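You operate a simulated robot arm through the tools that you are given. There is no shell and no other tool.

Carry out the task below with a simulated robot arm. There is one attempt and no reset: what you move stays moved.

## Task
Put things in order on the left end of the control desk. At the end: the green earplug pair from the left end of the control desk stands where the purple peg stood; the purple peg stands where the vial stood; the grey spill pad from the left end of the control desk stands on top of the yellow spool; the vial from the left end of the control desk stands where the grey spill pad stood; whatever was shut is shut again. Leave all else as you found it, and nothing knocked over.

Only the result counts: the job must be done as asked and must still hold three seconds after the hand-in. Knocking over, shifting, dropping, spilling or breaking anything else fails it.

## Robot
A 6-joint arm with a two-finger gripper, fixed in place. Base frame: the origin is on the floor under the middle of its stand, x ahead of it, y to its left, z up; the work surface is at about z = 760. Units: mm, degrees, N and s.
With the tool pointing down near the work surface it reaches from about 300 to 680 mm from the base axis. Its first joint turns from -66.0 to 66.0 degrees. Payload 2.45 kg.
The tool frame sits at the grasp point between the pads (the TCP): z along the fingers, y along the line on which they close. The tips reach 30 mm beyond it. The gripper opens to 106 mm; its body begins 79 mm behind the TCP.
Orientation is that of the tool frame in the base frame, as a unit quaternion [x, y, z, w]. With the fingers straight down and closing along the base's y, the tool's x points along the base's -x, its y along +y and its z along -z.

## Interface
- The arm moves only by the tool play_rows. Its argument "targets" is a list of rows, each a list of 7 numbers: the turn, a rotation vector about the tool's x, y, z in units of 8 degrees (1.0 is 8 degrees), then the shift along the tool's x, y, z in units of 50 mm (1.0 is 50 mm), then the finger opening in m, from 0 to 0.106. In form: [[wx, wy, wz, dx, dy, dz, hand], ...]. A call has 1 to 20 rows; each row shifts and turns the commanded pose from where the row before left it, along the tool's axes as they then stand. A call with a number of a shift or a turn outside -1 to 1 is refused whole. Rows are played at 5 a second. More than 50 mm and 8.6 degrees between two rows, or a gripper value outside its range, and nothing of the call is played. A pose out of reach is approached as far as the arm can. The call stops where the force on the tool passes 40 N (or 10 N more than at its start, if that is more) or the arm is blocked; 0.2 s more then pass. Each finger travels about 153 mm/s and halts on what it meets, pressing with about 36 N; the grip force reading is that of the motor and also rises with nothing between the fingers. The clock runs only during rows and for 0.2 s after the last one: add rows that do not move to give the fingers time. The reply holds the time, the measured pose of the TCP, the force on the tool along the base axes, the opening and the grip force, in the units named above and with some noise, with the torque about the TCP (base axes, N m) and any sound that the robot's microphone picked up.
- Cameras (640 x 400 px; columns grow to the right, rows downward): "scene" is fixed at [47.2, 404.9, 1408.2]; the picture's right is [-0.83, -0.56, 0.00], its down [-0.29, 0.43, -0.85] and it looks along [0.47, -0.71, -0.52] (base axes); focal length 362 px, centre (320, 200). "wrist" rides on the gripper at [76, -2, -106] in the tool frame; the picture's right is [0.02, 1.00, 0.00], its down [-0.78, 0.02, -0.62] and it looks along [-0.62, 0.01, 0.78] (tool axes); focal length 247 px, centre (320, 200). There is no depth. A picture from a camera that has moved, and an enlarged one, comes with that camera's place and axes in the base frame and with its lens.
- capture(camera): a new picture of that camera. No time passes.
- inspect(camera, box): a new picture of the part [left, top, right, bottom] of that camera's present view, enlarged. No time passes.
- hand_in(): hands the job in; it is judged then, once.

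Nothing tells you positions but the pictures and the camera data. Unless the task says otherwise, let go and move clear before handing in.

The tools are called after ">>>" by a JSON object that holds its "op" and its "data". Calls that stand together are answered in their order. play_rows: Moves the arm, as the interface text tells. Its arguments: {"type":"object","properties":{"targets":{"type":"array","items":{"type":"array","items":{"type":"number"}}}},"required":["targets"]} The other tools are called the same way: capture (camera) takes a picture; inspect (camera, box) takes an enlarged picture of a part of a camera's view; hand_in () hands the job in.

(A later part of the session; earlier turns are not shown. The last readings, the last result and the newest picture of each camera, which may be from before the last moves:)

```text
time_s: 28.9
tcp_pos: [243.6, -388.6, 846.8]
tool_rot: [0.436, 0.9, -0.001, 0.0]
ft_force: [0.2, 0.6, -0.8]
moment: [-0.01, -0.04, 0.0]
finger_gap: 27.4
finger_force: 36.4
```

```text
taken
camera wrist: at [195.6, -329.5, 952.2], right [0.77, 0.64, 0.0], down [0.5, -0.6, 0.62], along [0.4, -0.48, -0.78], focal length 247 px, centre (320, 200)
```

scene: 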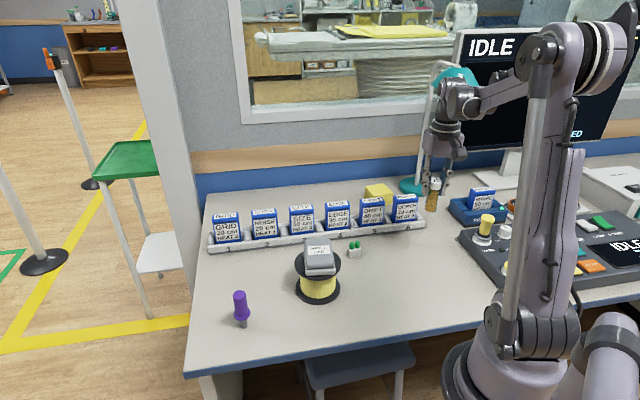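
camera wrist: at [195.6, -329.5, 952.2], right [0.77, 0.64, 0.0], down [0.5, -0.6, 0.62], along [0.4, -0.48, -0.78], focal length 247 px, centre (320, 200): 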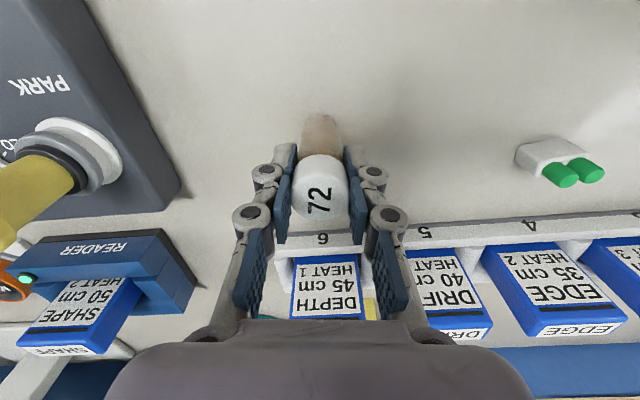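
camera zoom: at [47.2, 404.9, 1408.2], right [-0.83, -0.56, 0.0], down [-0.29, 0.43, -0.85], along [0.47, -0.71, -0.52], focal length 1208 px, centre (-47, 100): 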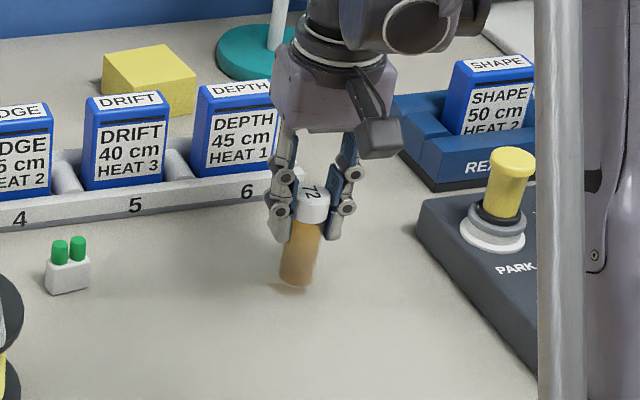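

The vial hangs upright about 12 mm above the desk. I'll lower gently to contact.

>>> {"op": "play_rows", "data": {"targets": [[0, 0, 0, 0, 0, 0.14, 0.02], [0, 0, 0, 0, 0, 0.08, 0.02], [0, 0, 0, 0, 0, 0.01, 0.02], [0, 0, 0, 0, 0, 0, 0.02], [0, 0, 0, 0, 0, 0, 0.02]]}}

>>> {"op": "play_rows", "data": {"targets": [[0, 0, 0, 0, 0, 0.01, 0.02], [0, 0, 0, 0, 0, 0.01, 0.02], [0, 0, 0, 0, 0, 0, 0.02]]}}

>>> {"op": "inspect", "data": {"camera": "scene", "box": [390, 190, 470, 260]}}

```text
time_s: 30.1
tcp_pos: [245.4, -388.5, 835.7]
tool_rot: [0.436, 0.9, -0.001, 0.0]
ft_force: [0.1, -0.1, -0.4]
moment: [0.02, 0.01, -0.01]
finger_gap: 27.2
finger_force: 35.7
```

```text
time_s: 30.9
tcp_pos: [245.2, -388.8, 833.7]
tool_rot: [0.436, 0.9, -0.001, 0.0]
ft_force: [-0.7, -2.4, 18.2]
moment: [-0.13, -0.01, -0.02]
finger_gap: 27.7
finger_force: 35.9
```

```text
5.71 times, centred on (430, 225) of scene
camera zoom: at [47.0, 405.0, 1408.2], right [-0.83, -0.56, 0.0], down [-0.29, 0.43, -0.85], along [0.47, -0.71, -0.52], focal length 2071 px, centre (-309, 57)
```

zoom: 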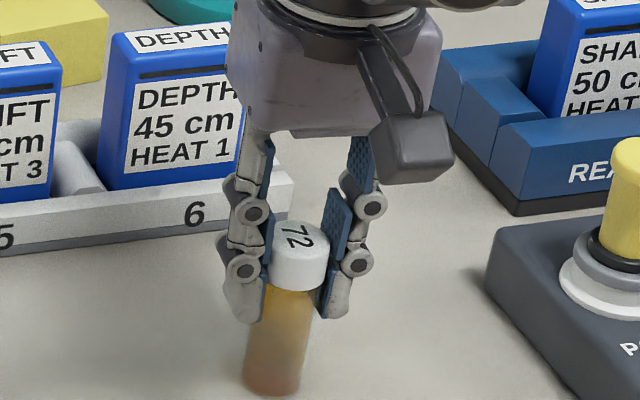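

Contact is confirmed at 18 N. I'll ease off slightly and open the fingers slowly.

>>> {"op": "play_rows", "data": {"targets": [[0, 0, 0, 0, 0, -0.012, 0.02], [0, 0, 0, 0, 0, 0, 0.02], [0, 0, 0, 0, 0, 0, 0.032], [0, 0, 0, 0, 0, 0, 0.036], [0, 0, 0, 0, 0, 0, 0.045], [0, 0, 0, 0, 0, 0, 0.06], [0, 0, 0, 0, 0, 0, 0.07], [0, 0, 0, 0, 0, 0, 0.07]]}}

>>> {"op": "inspect", "data": {"camera": "scene", "box": [390, 190, 470, 260]}}

>>> {"op": "capture", "data": {"camera": "wrist"}}

```text
time_s: 32.6
tcp_pos: [245.9, -387.1, 835.3]
tool_rot: [0.437, 0.9, -0.001, 0.001]
ft_force: [0.1, 0.2, 0.2]
moment: [-0.01, 0.0, -0.01]
finger_gap: 69.6
finger_force: 0.0
```

```text
5.71 times, centred on (430, 225) of scene
camera zoom: at [47.2, 404.9, 1408.2], right [-0.83, -0.56, 0.0], down [-0.29, 0.43, -0.85], along [0.47, -0.71, -0.52], focal length 2071 px, centre (-309, 57)
```

zoom: 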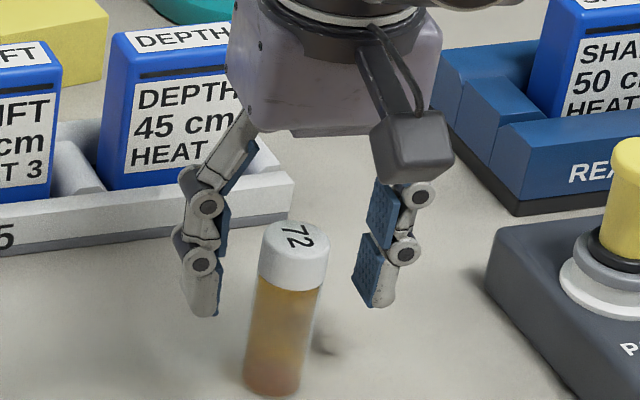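

```text
taken
camera wrist: at [197.1, -328.8, 939.9], right [0.77, 0.64, 0.0], down [0.5, -0.6, 0.62], along [0.4, -0.48, -0.78], focal length 247 px, centre (320, 200)
```

wrist: 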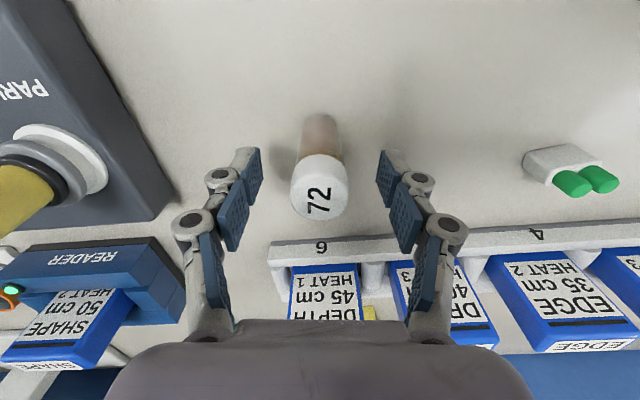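

The vial stands upright at about (243, -385). I'll rise and go over the peg near (483, 56).

>>> {"op": "play_rows", "data": {"targets": [[0, 0, 0, 0, 0, -0.3, 0.07], [0, 0, 0, 0, 0, -0.9, 0.07], [0, 0, 0, 0, 0, -0.9, 0.07], [0, 0, 0, 0, 0, -0.9, 0.07], [0, 0, 0, 0.335, 0.768, 0, 0.07], [0, 0, 0, 0.335, 0.768, 0, 0.07], [0, 0, 0, 0.335, 0.768, 0, 0.07], [0, 0, 0, 0.335, 0.768, 0, 0.07], [0, 0, 0, 0.335, 0.768, 0, 0.07], [0, 0, 0, 0.335, 0.768, 0, 0.07], [0, 0, 0, 0.335, 0.768, 0, 0.07], [0, 0, 0, 0.335, 0.768, 0, 0.07], [0, 0, 0, 0.335, 0.768, 0, 0.07], [0, 0, 0, 0.335, 0.768, 0, 0.07], [0, 0, 0, 0.335, 0.768, 0, 0.07], [0, 0, 0, 0.335, 0.768, 0, 0.07], [0, 0, 0, 0, 0, 0, 0.07], [0, 0, 0, 0, 0, 0, 0.07]]}}

>>> {"op": "capture", "data": {"camera": "wrist"}}

>>> {"op": "capture", "data": {"camera": "scene"}}

```text
time_s: 36.5
tcp_pos: [482.7, 59.0, 985.2]
tool_rot: [0.436, 0.9, 0.0, 0.001]
ft_force: [0.4, 0.3, 0.1]
moment: [0.01, 0.0, 0.02]
finger_gap: 69.8
finger_force: 0.1
```

```text
taken
camera wrist: at [434.1, 116.8, 1090.3], right [0.77, 0.64, 0.0], down [0.5, -0.6, 0.62], along [0.4, -0.48, -0.78], focal length 247 px, centre (320, 200)
```

wrist: 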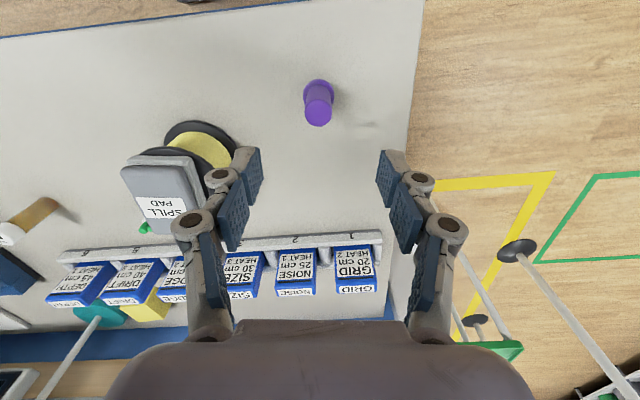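

```text
taken
```

scene: 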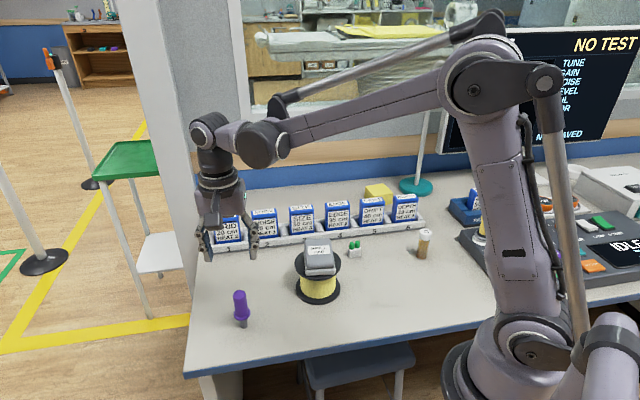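

>>> {"op": "inspect", "data": {"camera": "wrist", "box": [280, 60, 380, 140]}}

>>> {"op": "inspect", "data": {"camera": "scene", "box": [220, 280, 270, 335]}}

>>> {"op": "inspect", "data": {"camera": "scene", "box": [390, 200, 470, 270]}}

```text
5.00 times, centred on (330, 100) of wrist
camera zoom: at [434.1, 116.8, 1090.3], right [0.77, 0.64, 0.0], down [0.5, -0.6, 0.62], along [0.4, -0.48, -0.78], focal length 1235 px, centre (270, 700)
```

zoom: 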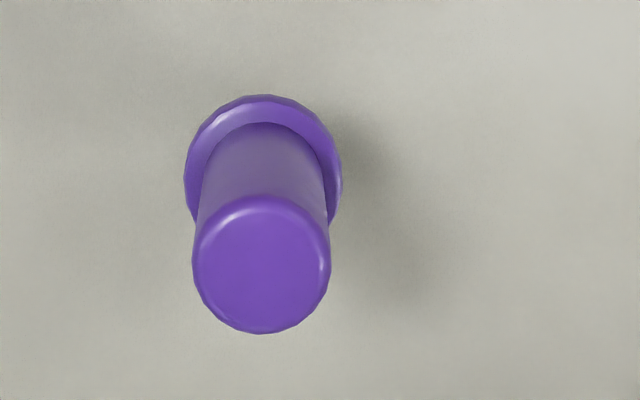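

```text
7.27 times, centred on (245, 308) of scene
camera zoom: at [47.2, 404.9, 1408.2], right [-0.83, -0.56, 0.0], down [-0.29, 0.43, -0.85], along [0.47, -0.71, -0.52], focal length 2636 px, centre (866, -582)
```

zoom: 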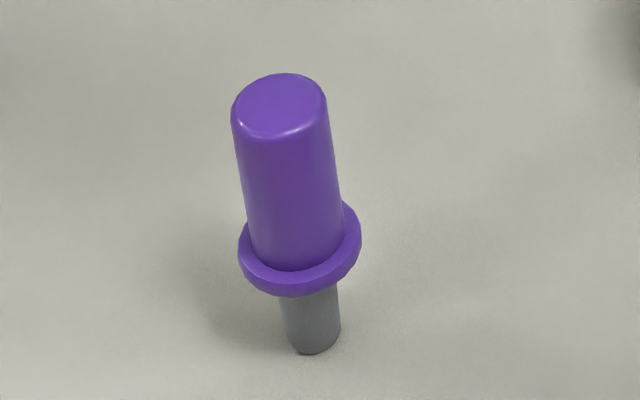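

```text
5.71 times, centred on (430, 235) of scene
camera zoom: at [47.2, 404.9, 1408.2], right [-0.83, -0.56, 0.0], down [-0.29, 0.43, -0.85], along [0.47, -0.71, -0.52], focal length 2071 px, centre (-309, 0)
```

zoom: 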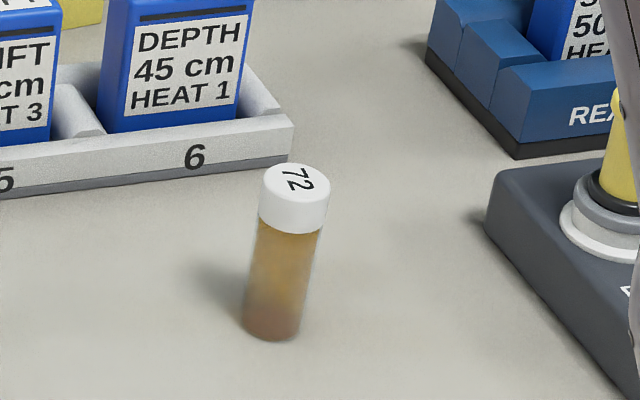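

The peg's top is at z ≈ 855 and its collar at about 793. It stands at about (482.5, 55.5). I'll correct and go down to just above its top.

>>> {"op": "play_rows", "data": {"targets": [[0, 0, 0, -0.056, -0.05, 0.6, 0.07], [0, 0, 0, 0, 0, 0.7, 0.07], [0, 0, 0, 0, 0, 0.6, 0.07], [0, 0, 0, 0, 0, 0, 0.07], [0, 0, 0, 0, 0, 0, 0.07]]}}

>>> {"op": "inspect", "data": {"camera": "wrist", "box": [240, 80, 400, 200]}}

>>> {"op": "inspect", "data": {"camera": "scene", "box": [190, 230, 300, 335]}}

```text
time_s: 37.6
tcp_pos: [481.1, 54.1, 889.1]
tool_rot: [0.436, 0.9, 0.0, 0.0]
ft_force: [0.3, -0.4, -0.1]
moment: [0.0, 0.03, 0.02]
finger_gap: 69.8
finger_force: 0.0
```

```text
3.33 times, centred on (320, 140) of wrist
camera zoom: at [433.0, 112.5, 995.8], right [0.77, 0.64, 0.0], down [0.5, -0.6, 0.62], along [0.4, -0.48, -0.78], focal length 823 px, centre (320, 400)
```

zoom: 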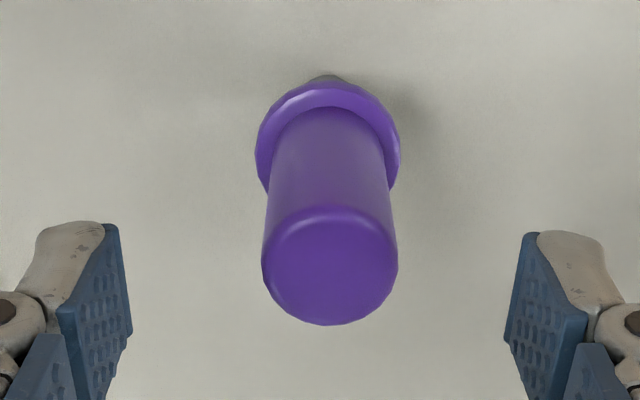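

```text
3.81 times, centred on (245, 282) of scene
camera zoom: at [47.2, 404.9, 1408.2], right [-0.83, -0.56, 0.0], down [-0.29, 0.43, -0.85], along [0.47, -0.71, -0.52], focal length 1381 px, centre (606, -114)
```

zoom: 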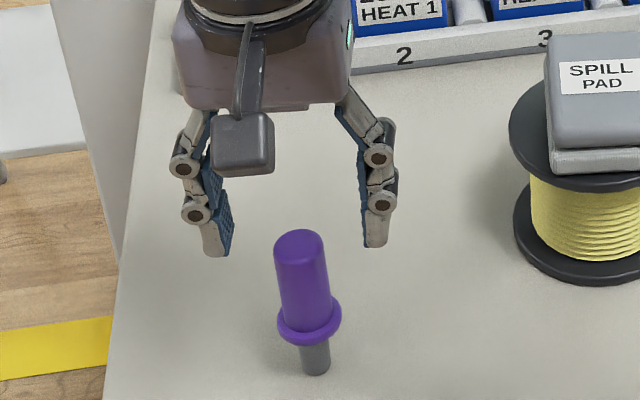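

>>> {"op": "play_rows", "data": {"targets": [[0, 0, 0, -0.03, 0.02, 0.5, 0.07], [0, 0, 0, 0, 0, 0.52, 0.07], [0, 0, 0, 0, 0, 0, 0.07], [0, 0, 0, 0, 0, 0, 0.05], [0, 0, 0, 0, 0, 0, 0.035], [0, 0, 0, 0, 0, 0, 0.03], [0, 0, 0, 0, 0, 0, 0.015], [0, 0, 0, 0, 0, 0, 0.015], [0, 0, 0, 0, 0, 0, 0.015]]}}

>>> {"op": "capture", "data": {"camera": "wrist"}}

>>> {"op": "inspect", "data": {"camera": "scene", "box": [190, 230, 300, 335]}}

```text
time_s: 39.6
tcp_pos: [484.5, 53.3, 839.7]
tool_rot: [0.436, 0.9, -0.001, 0.0]
ft_force: [-0.2, -0.1, -0.8]
moment: [0.0, -0.01, -0.01]
finger_gap: 23.9
finger_force: 36.5
```

```text
taken
camera wrist: at [436.3, 112.3, 944.6], right [0.77, 0.64, 0.0], down [0.5, -0.6, 0.62], along [0.4, -0.48, -0.78], focal length 247 px, centre (320, 200)
```

wrist: 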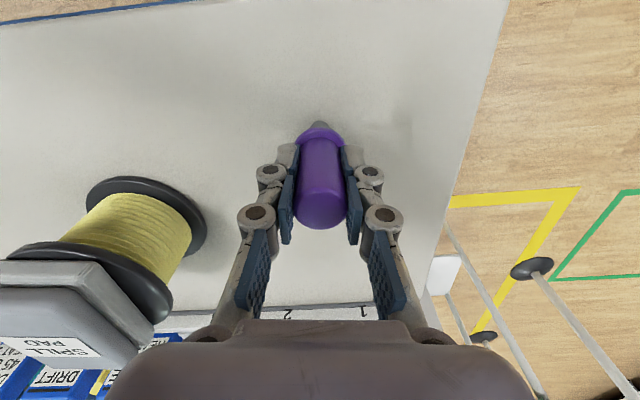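

```text
3.81 times, centred on (245, 282) of scene
camera zoom: at [47.2, 404.9, 1408.2], right [-0.83, -0.56, 0.0], down [-0.29, 0.43, -0.85], along [0.47, -0.71, -0.52], focal length 1381 px, centre (606, -114)
```

zoom: 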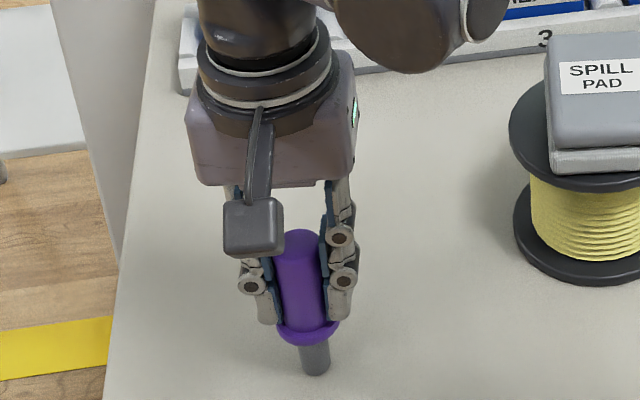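

The peg is gripped at 24 mm. I'll lift it and check that it's straight.

>>> {"op": "play_rows", "data": {"targets": [[0, 0, 0, 0, 0, -0.1, 0.015], [0, 0, 0, 0, 0, -0.3, 0.015], [0, 0, 0, 0, 0, -0.4, 0.015], [0, 0, 0, 0, 0, 0, 0.015], [0, 0, 0, 0, 0, 0, 0.015]]}}

>>> {"op": "inspect", "data": {"camera": "scene", "box": [190, 230, 300, 335]}}

>>> {"op": "inspect", "data": {"camera": "wrist", "box": [240, 90, 400, 250]}}

```text
time_s: 40.9
tcp_pos: [485.2, 52.0, 879.4]
tool_rot: [0.436, 0.9, -0.001, -0.001]
ft_force: [0.2, -0.1, -0.7]
moment: [0.06, -0.01, 0.0]
finger_gap: 23.6
finger_force: 35.8
```

```text
3.81 times, centred on (245, 282) of scene
camera zoom: at [47.2, 404.9, 1408.2], right [-0.83, -0.56, 0.0], down [-0.29, 0.43, -0.85], along [0.47, -0.71, -0.52], focal length 1381 px, centre (606, -114)
```

zoom: 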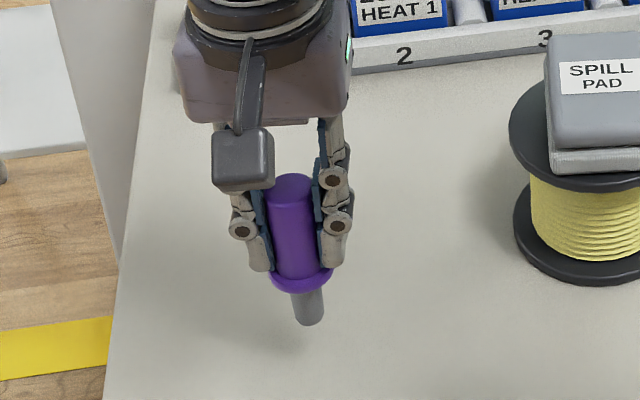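

```text
2.50 times, centred on (320, 170) of wrist
camera zoom: at [436.3, 111.2, 984.7], right [0.77, 0.64, 0.0], down [0.5, -0.6, 0.62], along [0.4, -0.48, -0.78], focal length 617 px, centre (320, 275)
```

zoom: 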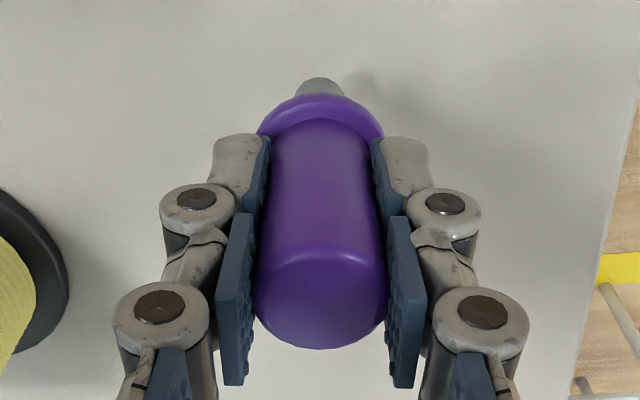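

>>> {"op": "inspect", "data": {"camera": "scene", "box": [215, 265, 265, 325]}}

```text
6.67 times, centred on (240, 295) of scene
camera zoom: at [47.2, 404.9, 1408.2], right [-0.83, -0.56, 0.0], down [-0.29, 0.43, -0.85], along [0.47, -0.71, -0.52], focal length 2416 px, centre (853, -433)
```

zoom: 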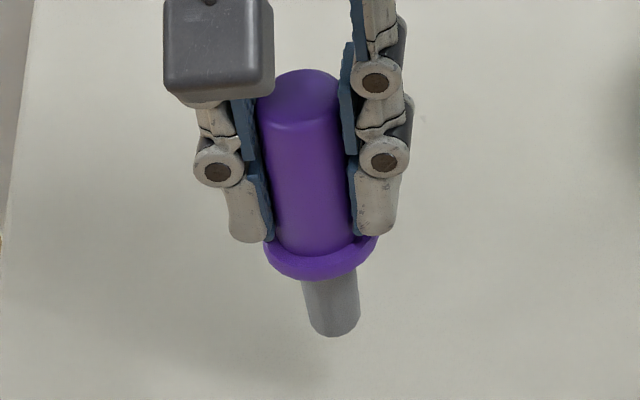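

The peg hangs straight. I'll carry it to where the vial stood, around (595.5, -58).

>>> {"op": "play_rows", "data": {"targets": [[0, 0, 0, 0, 0, -0.5, 0.015], [0, 0, 0, 0, 0, -0.3, 0.015], [0, 0, 0, -0.445, 0.053, 0, 0.015], [0, 0, 0, -0.445, 0.053, 0, 0.015], [0, 0, 0, -0.445, 0.053, 0, 0.015], [0, 0, 0, -0.445, 0.053, 0, 0.015], [0, 0, 0, -0.445, 0.053, 0, 0.015], [0, 0, 0, -0.445, 0.053, 0, 0.015], [0, 0, 0, -0.445, 0.053, 0, 0.015], [0, 0, 0, 0, 0, 0, 0.015], [0, 0, 0, 0, 0, 0, 0.015]]}}

>>> {"op": "capture", "data": {"camera": "scene"}}

>>> {"op": "capture", "data": {"camera": "wrist"}}

```text
time_s: 43.2
tcp_pos: [594.8, -58.5, 916.6]
tool_rot: [0.437, 0.9, -0.001, 0.001]
ft_force: [-0.7, 0.6, -1.3]
moment: [0.01, 0.01, -0.04]
finger_gap: 23.5
finger_force: 36.2
```

```text
taken
```

scene: 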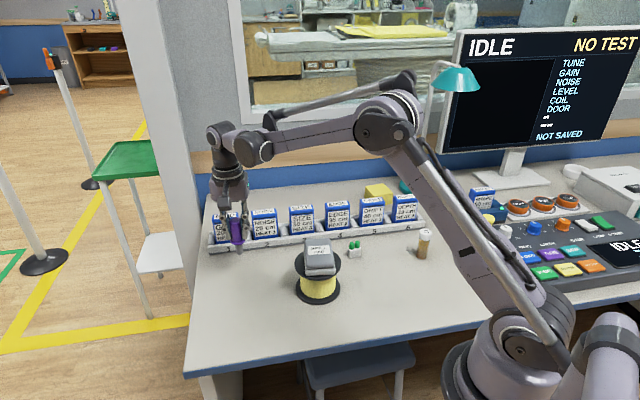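

```text
taken
camera wrist: at [546.4, 0.3, 1022.4], right [0.77, 0.64, 0.0], down [0.5, -0.6, 0.62], along [0.4, -0.48, -0.78], focal length 247 px, centre (320, 200)
```

wrist: 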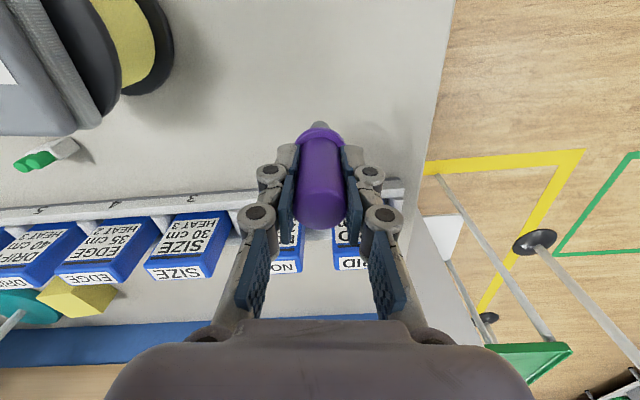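

>>> {"op": "play_rows", "data": {"targets": [[0, 0, 0, 0, 0, 0.5, 0.015], [0, 0, 0, 0, 0, 0.5, 0.015], [0, 0, 0, 0, 0, 0.36, 0.015], [0, 0, 0, 0, 0, 0, 0.015], [0, 0, 0, 0, 0, 0, 0.015]]}}

>>> {"op": "inspect", "data": {"camera": "scene", "box": [210, 225, 280, 285]}}

```text
time_s: 44.5
tcp_pos: [593.2, -58.2, 849.7]
tool_rot: [0.436, 0.9, -0.001, 0.0]
ft_force: [0.0, -0.2, -0.6]
moment: [0.02, 0.01, 0.01]
finger_gap: 23.3
finger_force: 36.3
```

```text
6.67 times, centred on (245, 255) of scene
camera zoom: at [47.2, 404.9, 1408.2], right [-0.83, -0.56, 0.0], down [-0.29, 0.43, -0.85], along [0.47, -0.71, -0.52], focal length 2416 px, centre (820, -167)
```

zoom: 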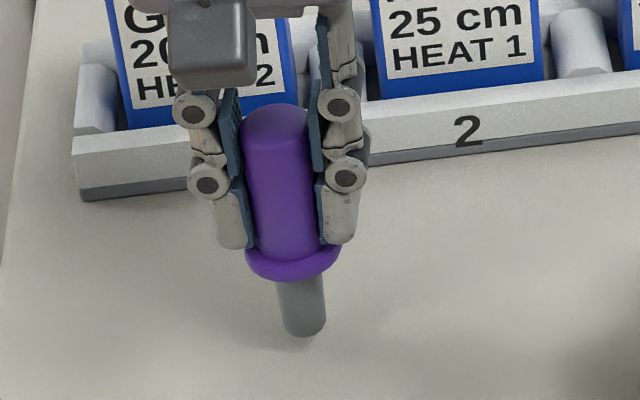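

>>> {"op": "play_rows", "data": {"targets": [[0, 0, 0, -0.05, 0.01, 0.1, 0.015], [0, 0, 0, 0, 0, 0.08, 0.015], [0, 0, 0, 0, 0, 0, 0.015], [0, 0, 0, 0, 0, 0, 0.015]]}}

>>> {"op": "play_rows", "data": {"targets": [[0, 0, 0, 0, 0, 0.01, 0.015], [0, 0, 0, 0, 0, 0.01, 0.015], [0, 0, 0, 0, 0, 0, 0.015], [0, 0, 0, 0, 0, 0, 0.015]]}}

```text
time_s: 45.5
tcp_pos: [596.3, -60.3, 840.2]
tool_rot: [0.436, 0.9, -0.001, 0.001]
ft_force: [-0.5, 0.2, -0.9]
moment: [-0.01, 0.02, -0.01]
finger_gap: 23.4
finger_force: 36.0
```

```text
time_s: 46.5
tcp_pos: [596.0, -60.8, 839.7]
tool_rot: [0.436, 0.9, 0.0, 0.001]
ft_force: [-0.7, 0.1, -0.9]
moment: [-0.01, -0.02, -0.01]
finger_gap: 23.5
finger_force: 35.9
```

>>> {"op": "play_rows", "data": {"targets": [[0, 0, 0, 0, 0, 0.01, 0.015], [0, 0, 0, 0, 0, 0, 0.015], [0, 0, 0, 0, 0, 0, 0.015]]}}

>>> {"op": "play_rows", "data": {"targets": [[0, 0, 0, 0, 0, 0.01, 0.015], [0, 0, 0, 0, 0, 0, 0.015], [0, 0, 0, 0, 0, 0, 0.015]]}}

>>> {"op": "inspect", "data": {"camera": "scene", "box": [210, 225, 280, 285]}}

```text
time_s: 47.2
tcp_pos: [596.7, -60.7, 838.9]
tool_rot: [0.436, 0.9, -0.002, 0.0]
ft_force: [-0.4, 0.7, 0.6]
moment: [0.0, -0.03, 0.01]
finger_gap: 23.5
finger_force: 35.6
```

```text
time_s: 48.0
tcp_pos: [596.5, -60.3, 838.4]
tool_rot: [0.436, 0.9, -0.001, 0.0]
ft_force: [1.6, -0.2, 5.4]
moment: [0.02, -0.12, 0.0]
finger_gap: 23.6
finger_force: 35.4
```

```text
6.67 times, centred on (245, 255) of scene
camera zoom: at [47.1, 404.9, 1408.2], right [-0.83, -0.56, 0.0], down [-0.29, 0.43, -0.85], along [0.47, -0.71, -0.52], focal length 2416 px, centre (820, -167)
```

zoom: 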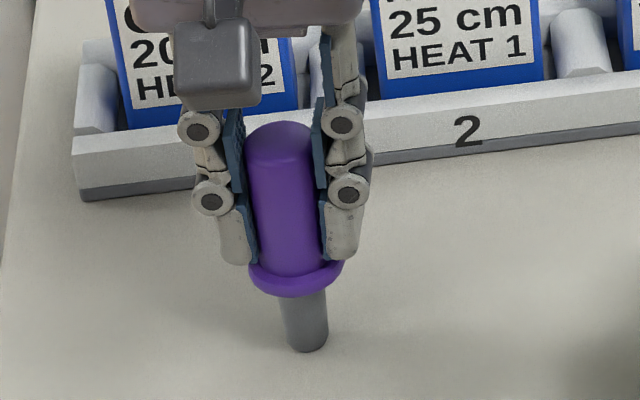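

Contact is confirmed, and the pin is within half a pixel of where the vial's base was. I'll release gently.

>>> {"op": "play_rows", "data": {"targets": [[0, 0, 0, 0, 0, 0, 0.026], [0, 0, 0, 0, 0, 0, 0.028], [0, 0, 0, 0, 0, 0, 0.032], [0, 0, 0, 0, 0, 0, 0.04], [0, 0, 0, 0, 0, 0, 0.055], [0, 0, 0, 0, 0, 0, 0.07], [0, 0, 0, 0, 0, 0, 0.07]]}}

>>> {"op": "inspect", "data": {"camera": "scene", "box": [210, 225, 280, 285]}}

>>> {"op": "capture", "data": {"camera": "wrist"}}

```text
time_s: 49.6
tcp_pos: [597.5, -60.4, 838.1]
tool_rot: [0.436, 0.9, 0.0, 0.001]
ft_force: [0.6, 0.5, -1.2]
moment: [-0.02, 0.02, 0.01]
finger_gap: 70.2
finger_force: 0.0
```

```text
6.67 times, centred on (245, 255) of scene
camera zoom: at [47.2, 404.9, 1408.2], right [-0.83, -0.56, 0.0], down [-0.29, 0.43, -0.85], along [0.47, -0.71, -0.52], focal length 2416 px, centre (820, -167)
```

zoom: 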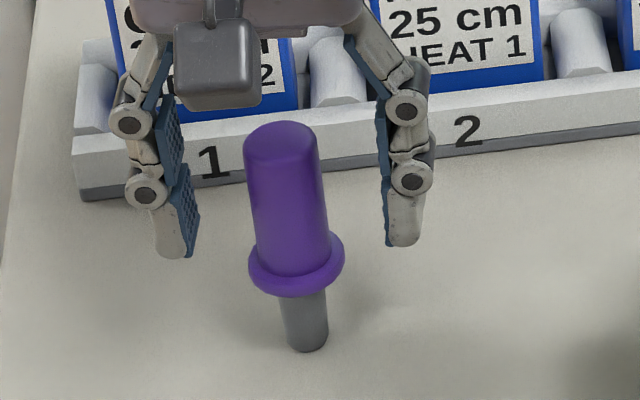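

```text
taken
camera wrist: at [548.4, -1.6, 944.3], right [0.77, 0.64, 0.0], down [0.5, -0.6, 0.62], along [0.4, -0.48, -0.78], focal length 247 px, centre (320, 200)
```

wrist: 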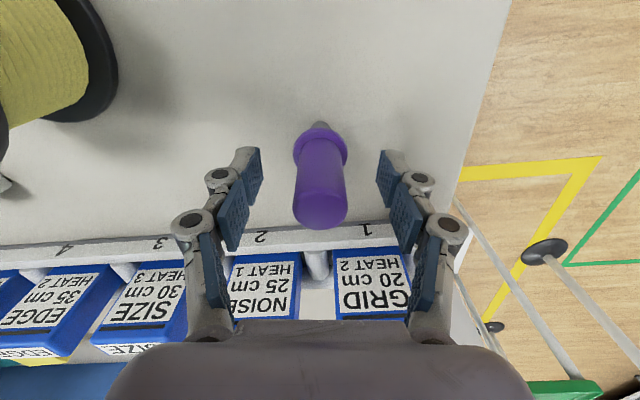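

The peg stands upright where the vial was. I'll rise and go over the earplugs.

>>> {"op": "play_rows", "data": {"targets": [[0, 0, 0, 0, 0, -0.3, 0.07], [0, 0, 0, 0, 0, -0.8, 0.07], [0, 0, 0, 0, 0, -0.9, 0.07], [0, 0, 0, 0, 0, -0.8, 0.07], [0, 0, 0, -0.139, -0.7375, 0, 0.07], [0, 0, 0, -0.139, -0.7375, 0, 0.07], [0, 0, 0, -0.139, -0.7375, 0, 0.07], [0, 0, 0, -0.139, -0.7375, 0, 0.07], [0, 0, 0, -0.139, -0.7375, 0, 0.07], [0, 0, 0, -0.139, -0.7375, 0, 0.07], [0, 0, 0, -0.139, -0.7375, 0, 0.07], [0, 0, 0, -0.139, -0.7375, 0, 0.07], [0, 0, 0, 0, 0, 0, 0.07], [0, 0, 0, 0, 0, 0, 0.07]]}}

>>> {"op": "capture", "data": {"camera": "wrist"}}

>>> {"op": "capture", "data": {"camera": "scene"}}

```text
time_s: 52.6
tcp_pos: [398.4, -287.4, 978.5]
tool_rot: [0.436, 0.9, -0.001, 0.001]
ft_force: [0.2, -0.1, 0.4]
moment: [0.02, 0.02, 0.01]
finger_gap: 70.0
finger_force: 0.0
```

```text
taken
camera wrist: at [351.2, -228.4, 1085.0], right [0.77, 0.64, 0.0], down [0.5, -0.6, 0.62], along [0.4, -0.48, -0.78], focal length 247 px, centre (320, 200)
```

wrist: 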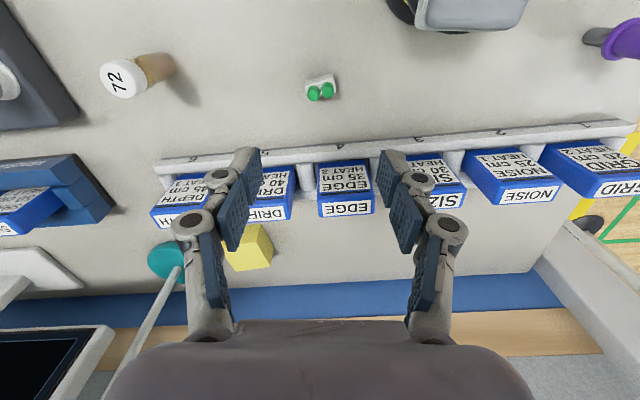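

```text
taken
```

scene: 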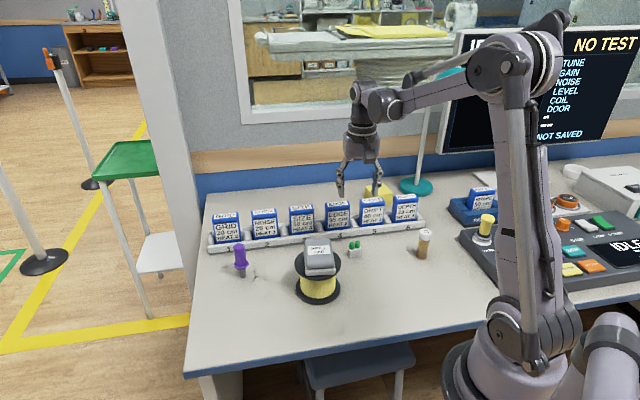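

>>> {"op": "inspect", "data": {"camera": "wrist", "box": [280, 55, 360, 125]}}

>>> {"op": "inspect", "data": {"camera": "scene", "box": [210, 225, 290, 295]}}

>>> {"op": "inspect", "data": {"camera": "scene", "box": [330, 220, 380, 265]}}

```text
5.71 times, centred on (320, 90) of wrist
camera zoom: at [351.2, -228.4, 1085.0], right [0.77, 0.64, 0.0], down [0.5, -0.6, 0.62], along [0.4, -0.48, -0.78], focal length 1411 px, centre (320, 829)
```

zoom: 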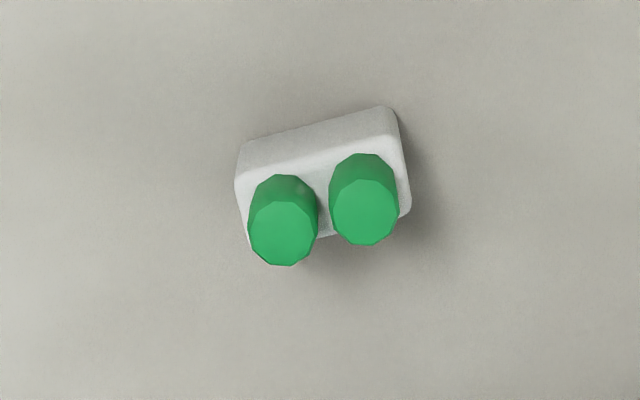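

```text
5.71 times, centred on (250, 260) of scene
camera zoom: at [47.2, 404.8, 1408.2], right [-0.83, -0.56, 0.0], down [-0.29, 0.43, -0.85], along [0.47, -0.71, -0.52], focal length 2071 px, centre (720, -143)
```

zoom: 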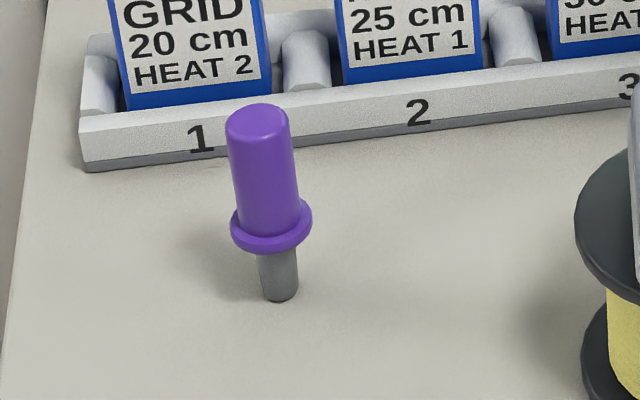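

```text
8.89 times, centred on (355, 242) of scene
camera zoom: at [47.2, 404.8, 1408.2], right [-0.83, -0.56, 0.0], down [-0.29, 0.43, -0.85], along [0.47, -0.71, -0.52], focal length 3222 px, centre (9, -178)
```

zoom: 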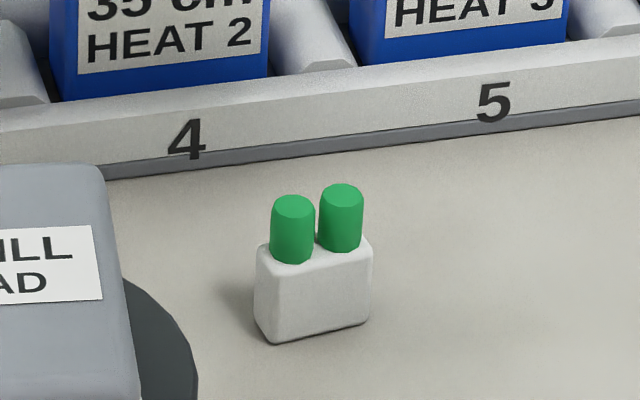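

The earplug box is about 33 x 13 x 22 mm, with its long axis about 13.6° off the finger axis. I'll turn to match it, centre and go down partway.

>>> {"op": "play_rows", "data": {"targets": [[0, 0, -1, 0, 0, 0, 0.07], [0, 0, -0.7, 0, 0, 0, 0.07], [0, 0, 0, 0.028, -0.014, 0.8, 0.06], [0, 0, 0, 0, 0, 0.9, 0.06], [0, 0, 0, 0, 0, 0.8, 0.06], [0, 0, 0, 0, 0, 0, 0.06], [0, 0, 0, 0, 0, 0, 0.06]]}}

>>> {"op": "inspect", "data": {"camera": "wrist", "box": [240, 80, 400, 180]}}

>>> {"op": "capture", "data": {"camera": "wrist"}}

>>> {"op": "inspect", "data": {"camera": "scene", "box": [290, 170, 430, 290]}}

```text
time_s: 54.2
tcp_pos: [399.9, -286.5, 855.0]
tool_rot: [0.326, 0.945, 0.0, 0.0]
ft_force: [0.2, 0.8, -0.7]
moment: [0.0, 0.01, 0.02]
finger_gap: 60.2
finger_force: 0.1
```

```text
4.00 times, centred on (320, 130) of wrist
camera zoom: at [339.1, -241.7, 960.7], right [0.6, 0.8, 0.0], down [0.63, -0.47, 0.62], along [0.5, -0.37, -0.78], focal length 988 px, centre (320, 480)
```

zoom: 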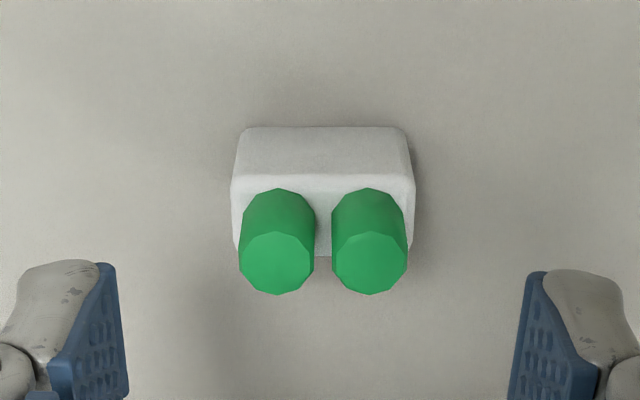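

```text
taken
camera wrist: at [339.1, -241.7, 960.7], right [0.6, 0.8, 0.0], down [0.63, -0.47, 0.62], along [0.5, -0.37, -0.78], focal length 247 px, centre (320, 200)
```

wrist: 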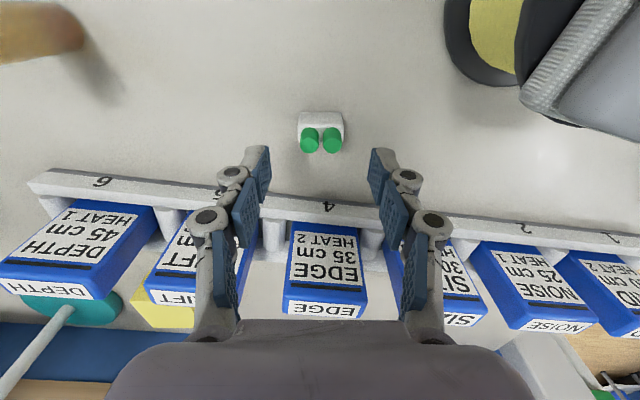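

```text
3.33 times, centred on (360, 230) of scene
camera zoom: at [47.2, 404.9, 1408.2], right [-0.83, -0.56, 0.0], down [-0.29, 0.43, -0.85], along [0.47, -0.71, -0.52], focal length 1208 px, centre (187, 100)
```

zoom: 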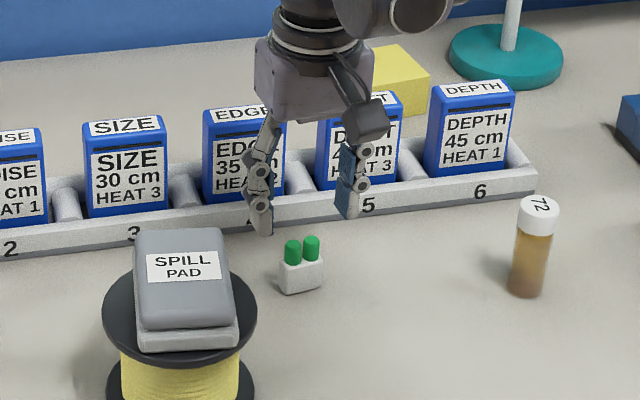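

Aligned and centred. I'll lower so the tips sit alongside the white base of the earplugs and close.

>>> {"op": "play_rows", "data": {"targets": [[0, 0, 0, 0, -0.01, 0.6, 0.06], [0, 0, 0, 0, 0, 0.58, 0.06], [0, 0, 0, 0, 0, 0, 0.055], [0, 0, 0, 0, 0, 0, 0.055]]}}

>>> {"op": "capture", "data": {"camera": "wrist"}}

>>> {"op": "inspect", "data": {"camera": "scene", "box": [320, 210, 400, 270]}}

```text
time_s: 55.2
tcp_pos: [398.6, -287.3, 795.7]
tool_rot: [0.327, 0.945, -0.001, 0.0]
ft_force: [-0.4, 0.0, 0.0]
moment: [-0.01, 0.02, 0.04]
finger_gap: 55.1
finger_force: 0.1
```

```text
taken
camera wrist: at [338.1, -241.4, 901.3], right [0.6, 0.8, 0.0], down [0.63, -0.47, 0.62], along [0.5, -0.37, -0.78], focal length 247 px, centre (320, 200)
```

wrist: 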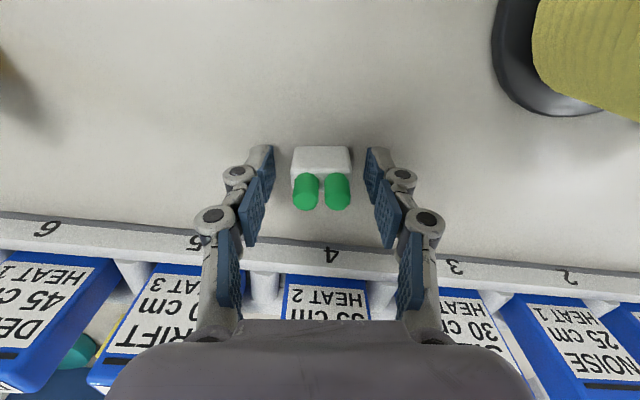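

```text
6.67 times, centred on (360, 240) of scene
camera zoom: at [47.2, 404.9, 1408.2], right [-0.83, -0.56, 0.0], down [-0.29, 0.43, -0.85], along [0.47, -0.71, -0.52], focal length 2416 px, centre (53, -67)
```

zoom: 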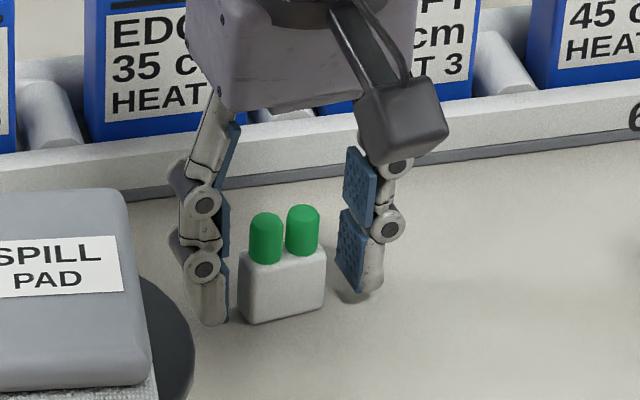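

>>> {"op": "play_rows", "data": {"targets": [[0, 0, 0, 0, 0, 0, 0.045], [0, 0, 0, 0, 0, 0, 0.038], [0, 0, 0, 0, 0, 0, 0.034], [0, 0, 0, 0, 0, 0, 0.025], [0, 0, 0, 0, 0, 0, 0.025], [0, 0, 0, 0, 0, 0, 0.025]]}}

>>> {"op": "capture", "data": {"camera": "wrist"}}

>>> {"op": "inspect", "data": {"camera": "scene", "box": [320, 210, 400, 270]}}

```text
time_s: 56.6
tcp_pos: [398.9, -287.4, 795.9]
tool_rot: [0.327, 0.945, 0.0, 0.0]
ft_force: [0.1, 0.9, 0.4]
moment: [-0.01, -0.02, 0.01]
finger_gap: 31.8
finger_force: 36.2
```

```text
taken
camera wrist: at [338.1, -241.5, 901.6], right [0.6, 0.8, 0.0], down [0.63, -0.47, 0.62], along [0.5, -0.37, -0.78], focal length 247 px, centre (320, 200)
```

wrist: 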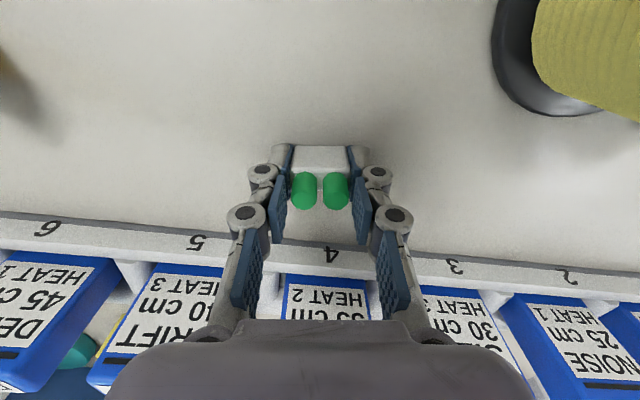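

```text
6.67 times, centred on (360, 240) of scene
camera zoom: at [47.2, 404.9, 1408.2], right [-0.83, -0.56, 0.0], down [-0.29, 0.43, -0.85], along [0.47, -0.71, -0.52], focal length 2416 px, centre (53, -67)
```

zoom: 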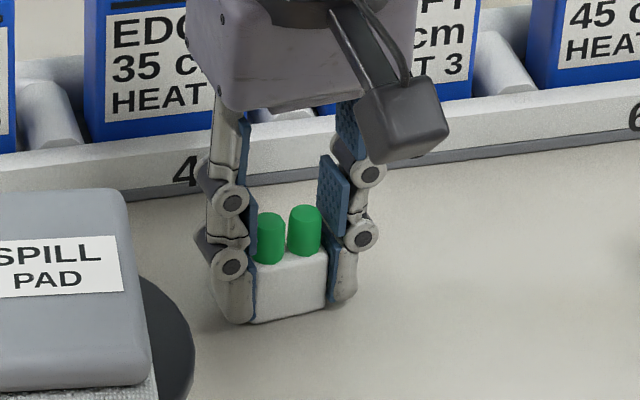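

The earplug base is gripped at 31.8 mm. I'll lift and check.

>>> {"op": "play_rows", "data": {"targets": [[0, 0, 0, 0, 0, -0.1, 0.025], [0, 0, 0, 0, 0, -0.4, 0.025], [0, 0, 0, 0, 0, -0.5, 0.025], [0, 0, 0, 0, 0, 0, 0.025], [0, 0, 0, 0, 0, 0, 0.025]]}}

>>> {"op": "inspect", "data": {"camera": "scene", "box": [320, 190, 400, 260]}}

>>> {"op": "capture", "data": {"camera": "wrist"}}

```text
time_s: 57.9
tcp_pos: [397.5, -285.3, 846.6]
tool_rot: [0.326, 0.945, -0.001, -0.001]
ft_force: [0.4, -0.5, -0.2]
moment: [-0.02, -0.05, 0.02]
finger_gap: 31.6
finger_force: 36.2
```

```text
5.71 times, centred on (360, 225) of scene
camera zoom: at [47.2, 404.9, 1408.2], right [-0.83, -0.56, 0.0], down [-0.29, 0.43, -0.85], along [0.47, -0.71, -0.52], focal length 2071 px, centre (91, 57)
```

zoom: 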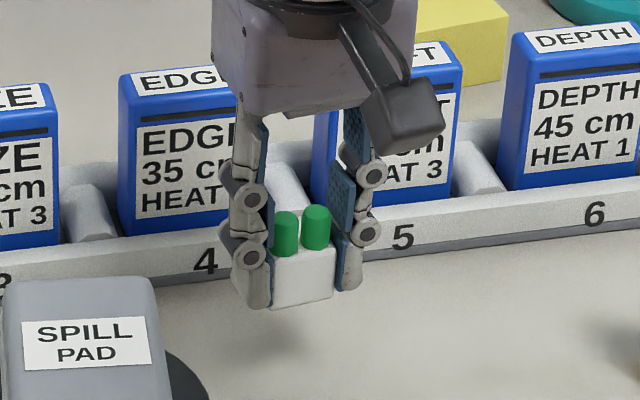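

```text
taken
camera wrist: at [336.1, -240.7, 951.9], right [0.6, 0.8, 0.0], down [0.63, -0.47, 0.62], along [0.5, -0.37, -0.78], focal length 247 px, centre (320, 200)
```

wrist: 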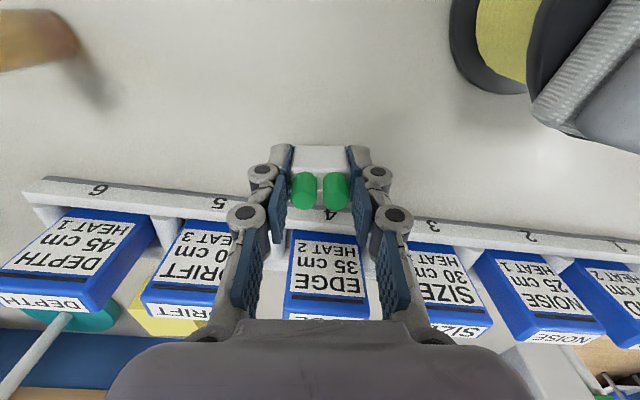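

The earplugs are held level. I'll raise well above the pad and carry them to the peg's old spot.

>>> {"op": "play_rows", "data": {"targets": [[0, 0, 0, 0, 0, -0.7, 0.025], [0, 0, 0, 0, 0, -0.7, 0.025], [0, 0, 0, 0, 0, -0.7, 0.025], [0, 0, 0, 0, 0, -0.6, 0.025], [0, 0, 0, 0.288, 0.642, 0, 0.025], [0, 0, 0, 0.288, 0.642, 0, 0.025], [0, 0, 0, 0.288, 0.642, 0, 0.025], [0, 0, 0, 0.288, 0.642, 0, 0.025], [0, 0, 0, 0.288, 0.642, 0, 0.025], [0, 0, 0, 0.288, 0.642, 0, 0.025], [0, 0, 0, 0.288, 0.642, 0, 0.025], [0, 0, 0, 0.288, 0.642, 0, 0.025], [0, 0, 0, 0.288, 0.642, 0, 0.025], [0, 0, 0, 0.288, 0.642, 0, 0.025], [0, 0, 0, 0, 0, 0, 0.025], [0, 0, 0, 0, 0, 0, 0.025]]}}

>>> {"op": "capture", "data": {"camera": "wrist"}}

>>> {"op": "capture", "data": {"camera": "scene"}}

```text
time_s: 61.2
tcp_pos: [482.3, 55.8, 979.9]
tool_rot: [0.326, 0.945, -0.001, 0.0]
ft_force: [-0.7, 0.1, 0.5]
moment: [0.0, 0.01, -0.02]
finger_gap: 31.6
finger_force: 35.9
```

```text
taken
camera wrist: at [422.1, 101.6, 1085.8], right [0.6, 0.8, 0.0], down [0.63, -0.47, 0.62], along [0.5, -0.37, -0.78], focal length 247 px, centre (320, 200)
```

wrist: 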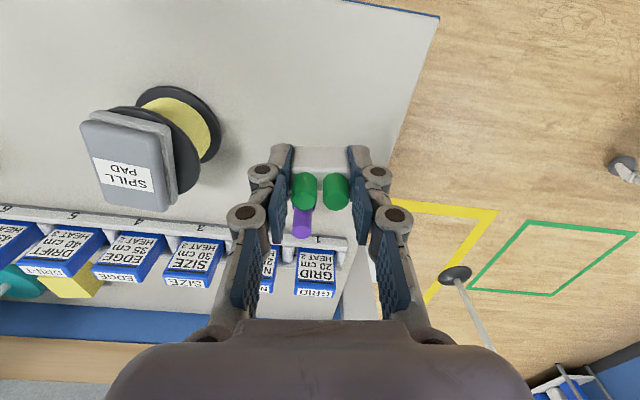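

```text
taken
```

scene: 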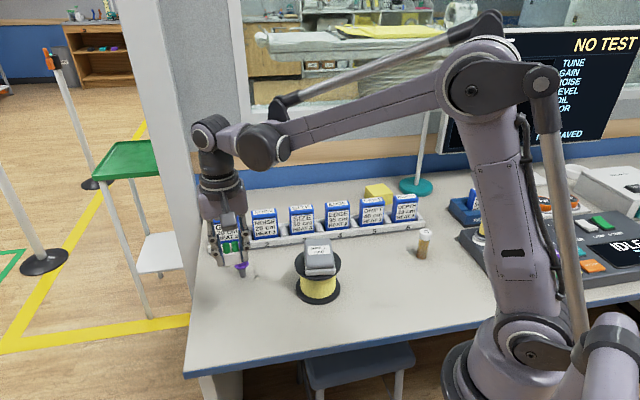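

>>> {"op": "play_rows", "data": {"targets": [[0, 0, 0, 0, 0, 0.7, 0.025], [0, 0, 0, 0, 0, 0.8, 0.025], [0, 0, 0, 0, 0, 0.8, 0.025], [0, 0, 0, 0, 0, 0.6, 0.025], [0, 0, 0, 0, 0, 0.4, 0.025], [0, 0, 0, 0, 0, 0, 0.025], [0, 0, 0, 0, 0, 0, 0.025]]}}

>>> {"op": "inspect", "data": {"camera": "scene", "box": [190, 240, 310, 340]}}

>>> {"op": "inspect", "data": {"camera": "scene", "box": [215, 290, 275, 340]}}

```text
time_s: 62.9
tcp_pos: [482.6, 56.0, 815.1]
tool_rot: [0.326, 0.945, -0.001, -0.001]
ft_force: [0.4, -0.3, -0.5]
moment: [0.01, -0.01, 0.0]
finger_gap: 31.5
finger_force: 36.2
```

```text
4.00 times, centred on (250, 290) of scene
camera zoom: at [47.2, 404.9, 1408.2], right [-0.83, -0.56, 0.0], down [-0.29, 0.43, -0.85], along [0.47, -0.71, -0.52], focal length 1450 px, centre (600, -160)
```

zoom: 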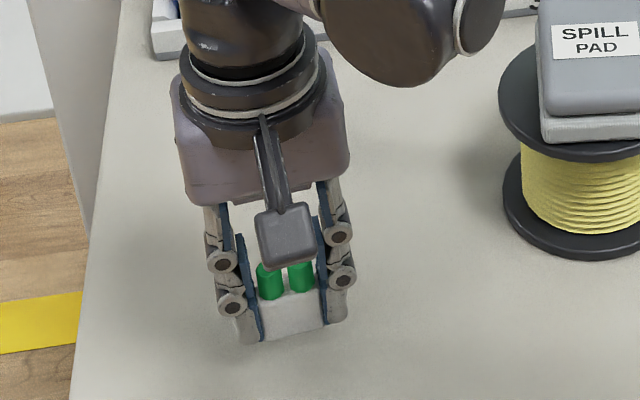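

```text
8.00 times, centred on (245, 315) of scene
camera zoom: at [47.2, 404.9, 1408.2], right [-0.83, -0.56, 0.0], down [-0.29, 0.43, -0.85], along [0.47, -0.71, -0.52], focal length 2900 px, centre (920, -720)
```

zoom: 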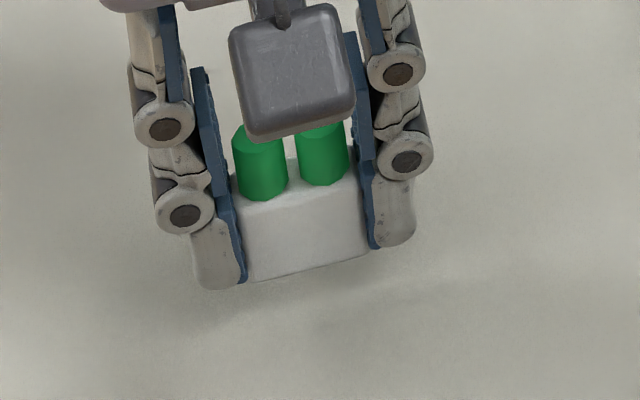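

>>> {"op": "play_rows", "data": {"targets": [[0, 0, 0, 0, 0, 0.2, 0.025], [0, 0, 0, 0, 0, 0.12, 0.025], [0, 0, 0, 0, 0, 0, 0.025], [0, 0, 0, 0, 0, 0, 0.025]]}}

>>> {"op": "inspect", "data": {"camera": "scene", "box": [215, 290, 275, 340]}}

```text
time_s: 63.9
tcp_pos: [482.0, 54.3, 798.1]
tool_rot: [0.326, 0.945, -0.001, 0.0]
ft_force: [0.4, 0.2, 0.1]
moment: [0.02, -0.01, -0.01]
finger_gap: 31.7
finger_force: 35.9
```

```text
8.00 times, centred on (245, 315) of scene
camera zoom: at [47.2, 404.9, 1408.2], right [-0.83, -0.56, 0.0], down [-0.29, 0.43, -0.85], along [0.47, -0.71, -0.52], focal length 2900 px, centre (920, -720)
```

zoom: 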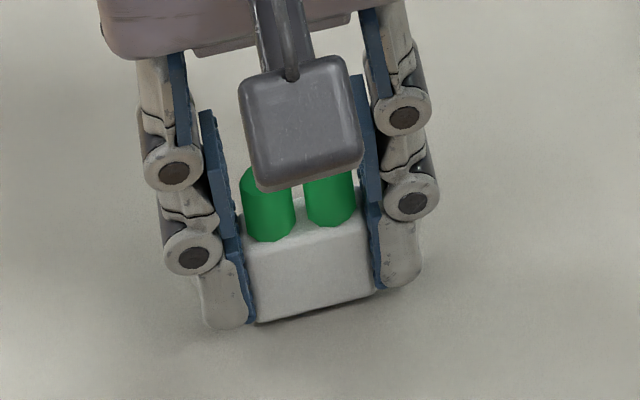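

I'll shift by about 2 mm to match the peg's exact spot, then touch down.

>>> {"op": "play_rows", "data": {"targets": [[0, 0, 0, 0, 0.035, 0, 0.025], [0, 0, 0, 0, 0, 0.02, 0.025], [0, 0, 0, 0, 0, 0, 0.025], [0, 0, 0, 0, 0, 0, 0.025]]}}

>>> {"op": "play_rows", "data": {"targets": [[0, 0, 0, 0, 0, 0.01, 0.025], [0, 0, 0, 0, 0, 0, 0.025], [0, 0, 0, 0, 0, 0, 0.025]]}}

>>> {"op": "play_rows", "data": {"targets": [[0, 0, 0, 0, 0, 0.01, 0.025], [0, 0, 0, 0, 0, 0, 0.025], [0, 0, 0, 0, 0, 0, 0.025]]}}

```text
time_s: 64.8
tcp_pos: [484.1, 56.2, 796.0]
tool_rot: [0.326, 0.945, -0.001, 0.0]
ft_force: [0.0, 0.4, -0.3]
moment: [0.04, 0.01, -0.03]
finger_gap: 31.7
finger_force: 36.3
```

```text
time_s: 65.7
tcp_pos: [483.2, 56.2, 796.7]
tool_rot: [0.327, 0.945, -0.002, -0.001]
ft_force: [1.2, -0.1, 0.3]
moment: [-0.03, -0.03, 0.02]
finger_gap: 31.7
finger_force: 36.0
```

```text
time_s: 66.5
tcp_pos: [484.1, 55.4, 796.4]
tool_rot: [0.326, 0.945, -0.001, 0.0]
ft_force: [-0.2, -0.6, -0.3]
moment: [-0.02, -0.02, 0.01]
finger_gap: 31.5
finger_force: 35.7
```

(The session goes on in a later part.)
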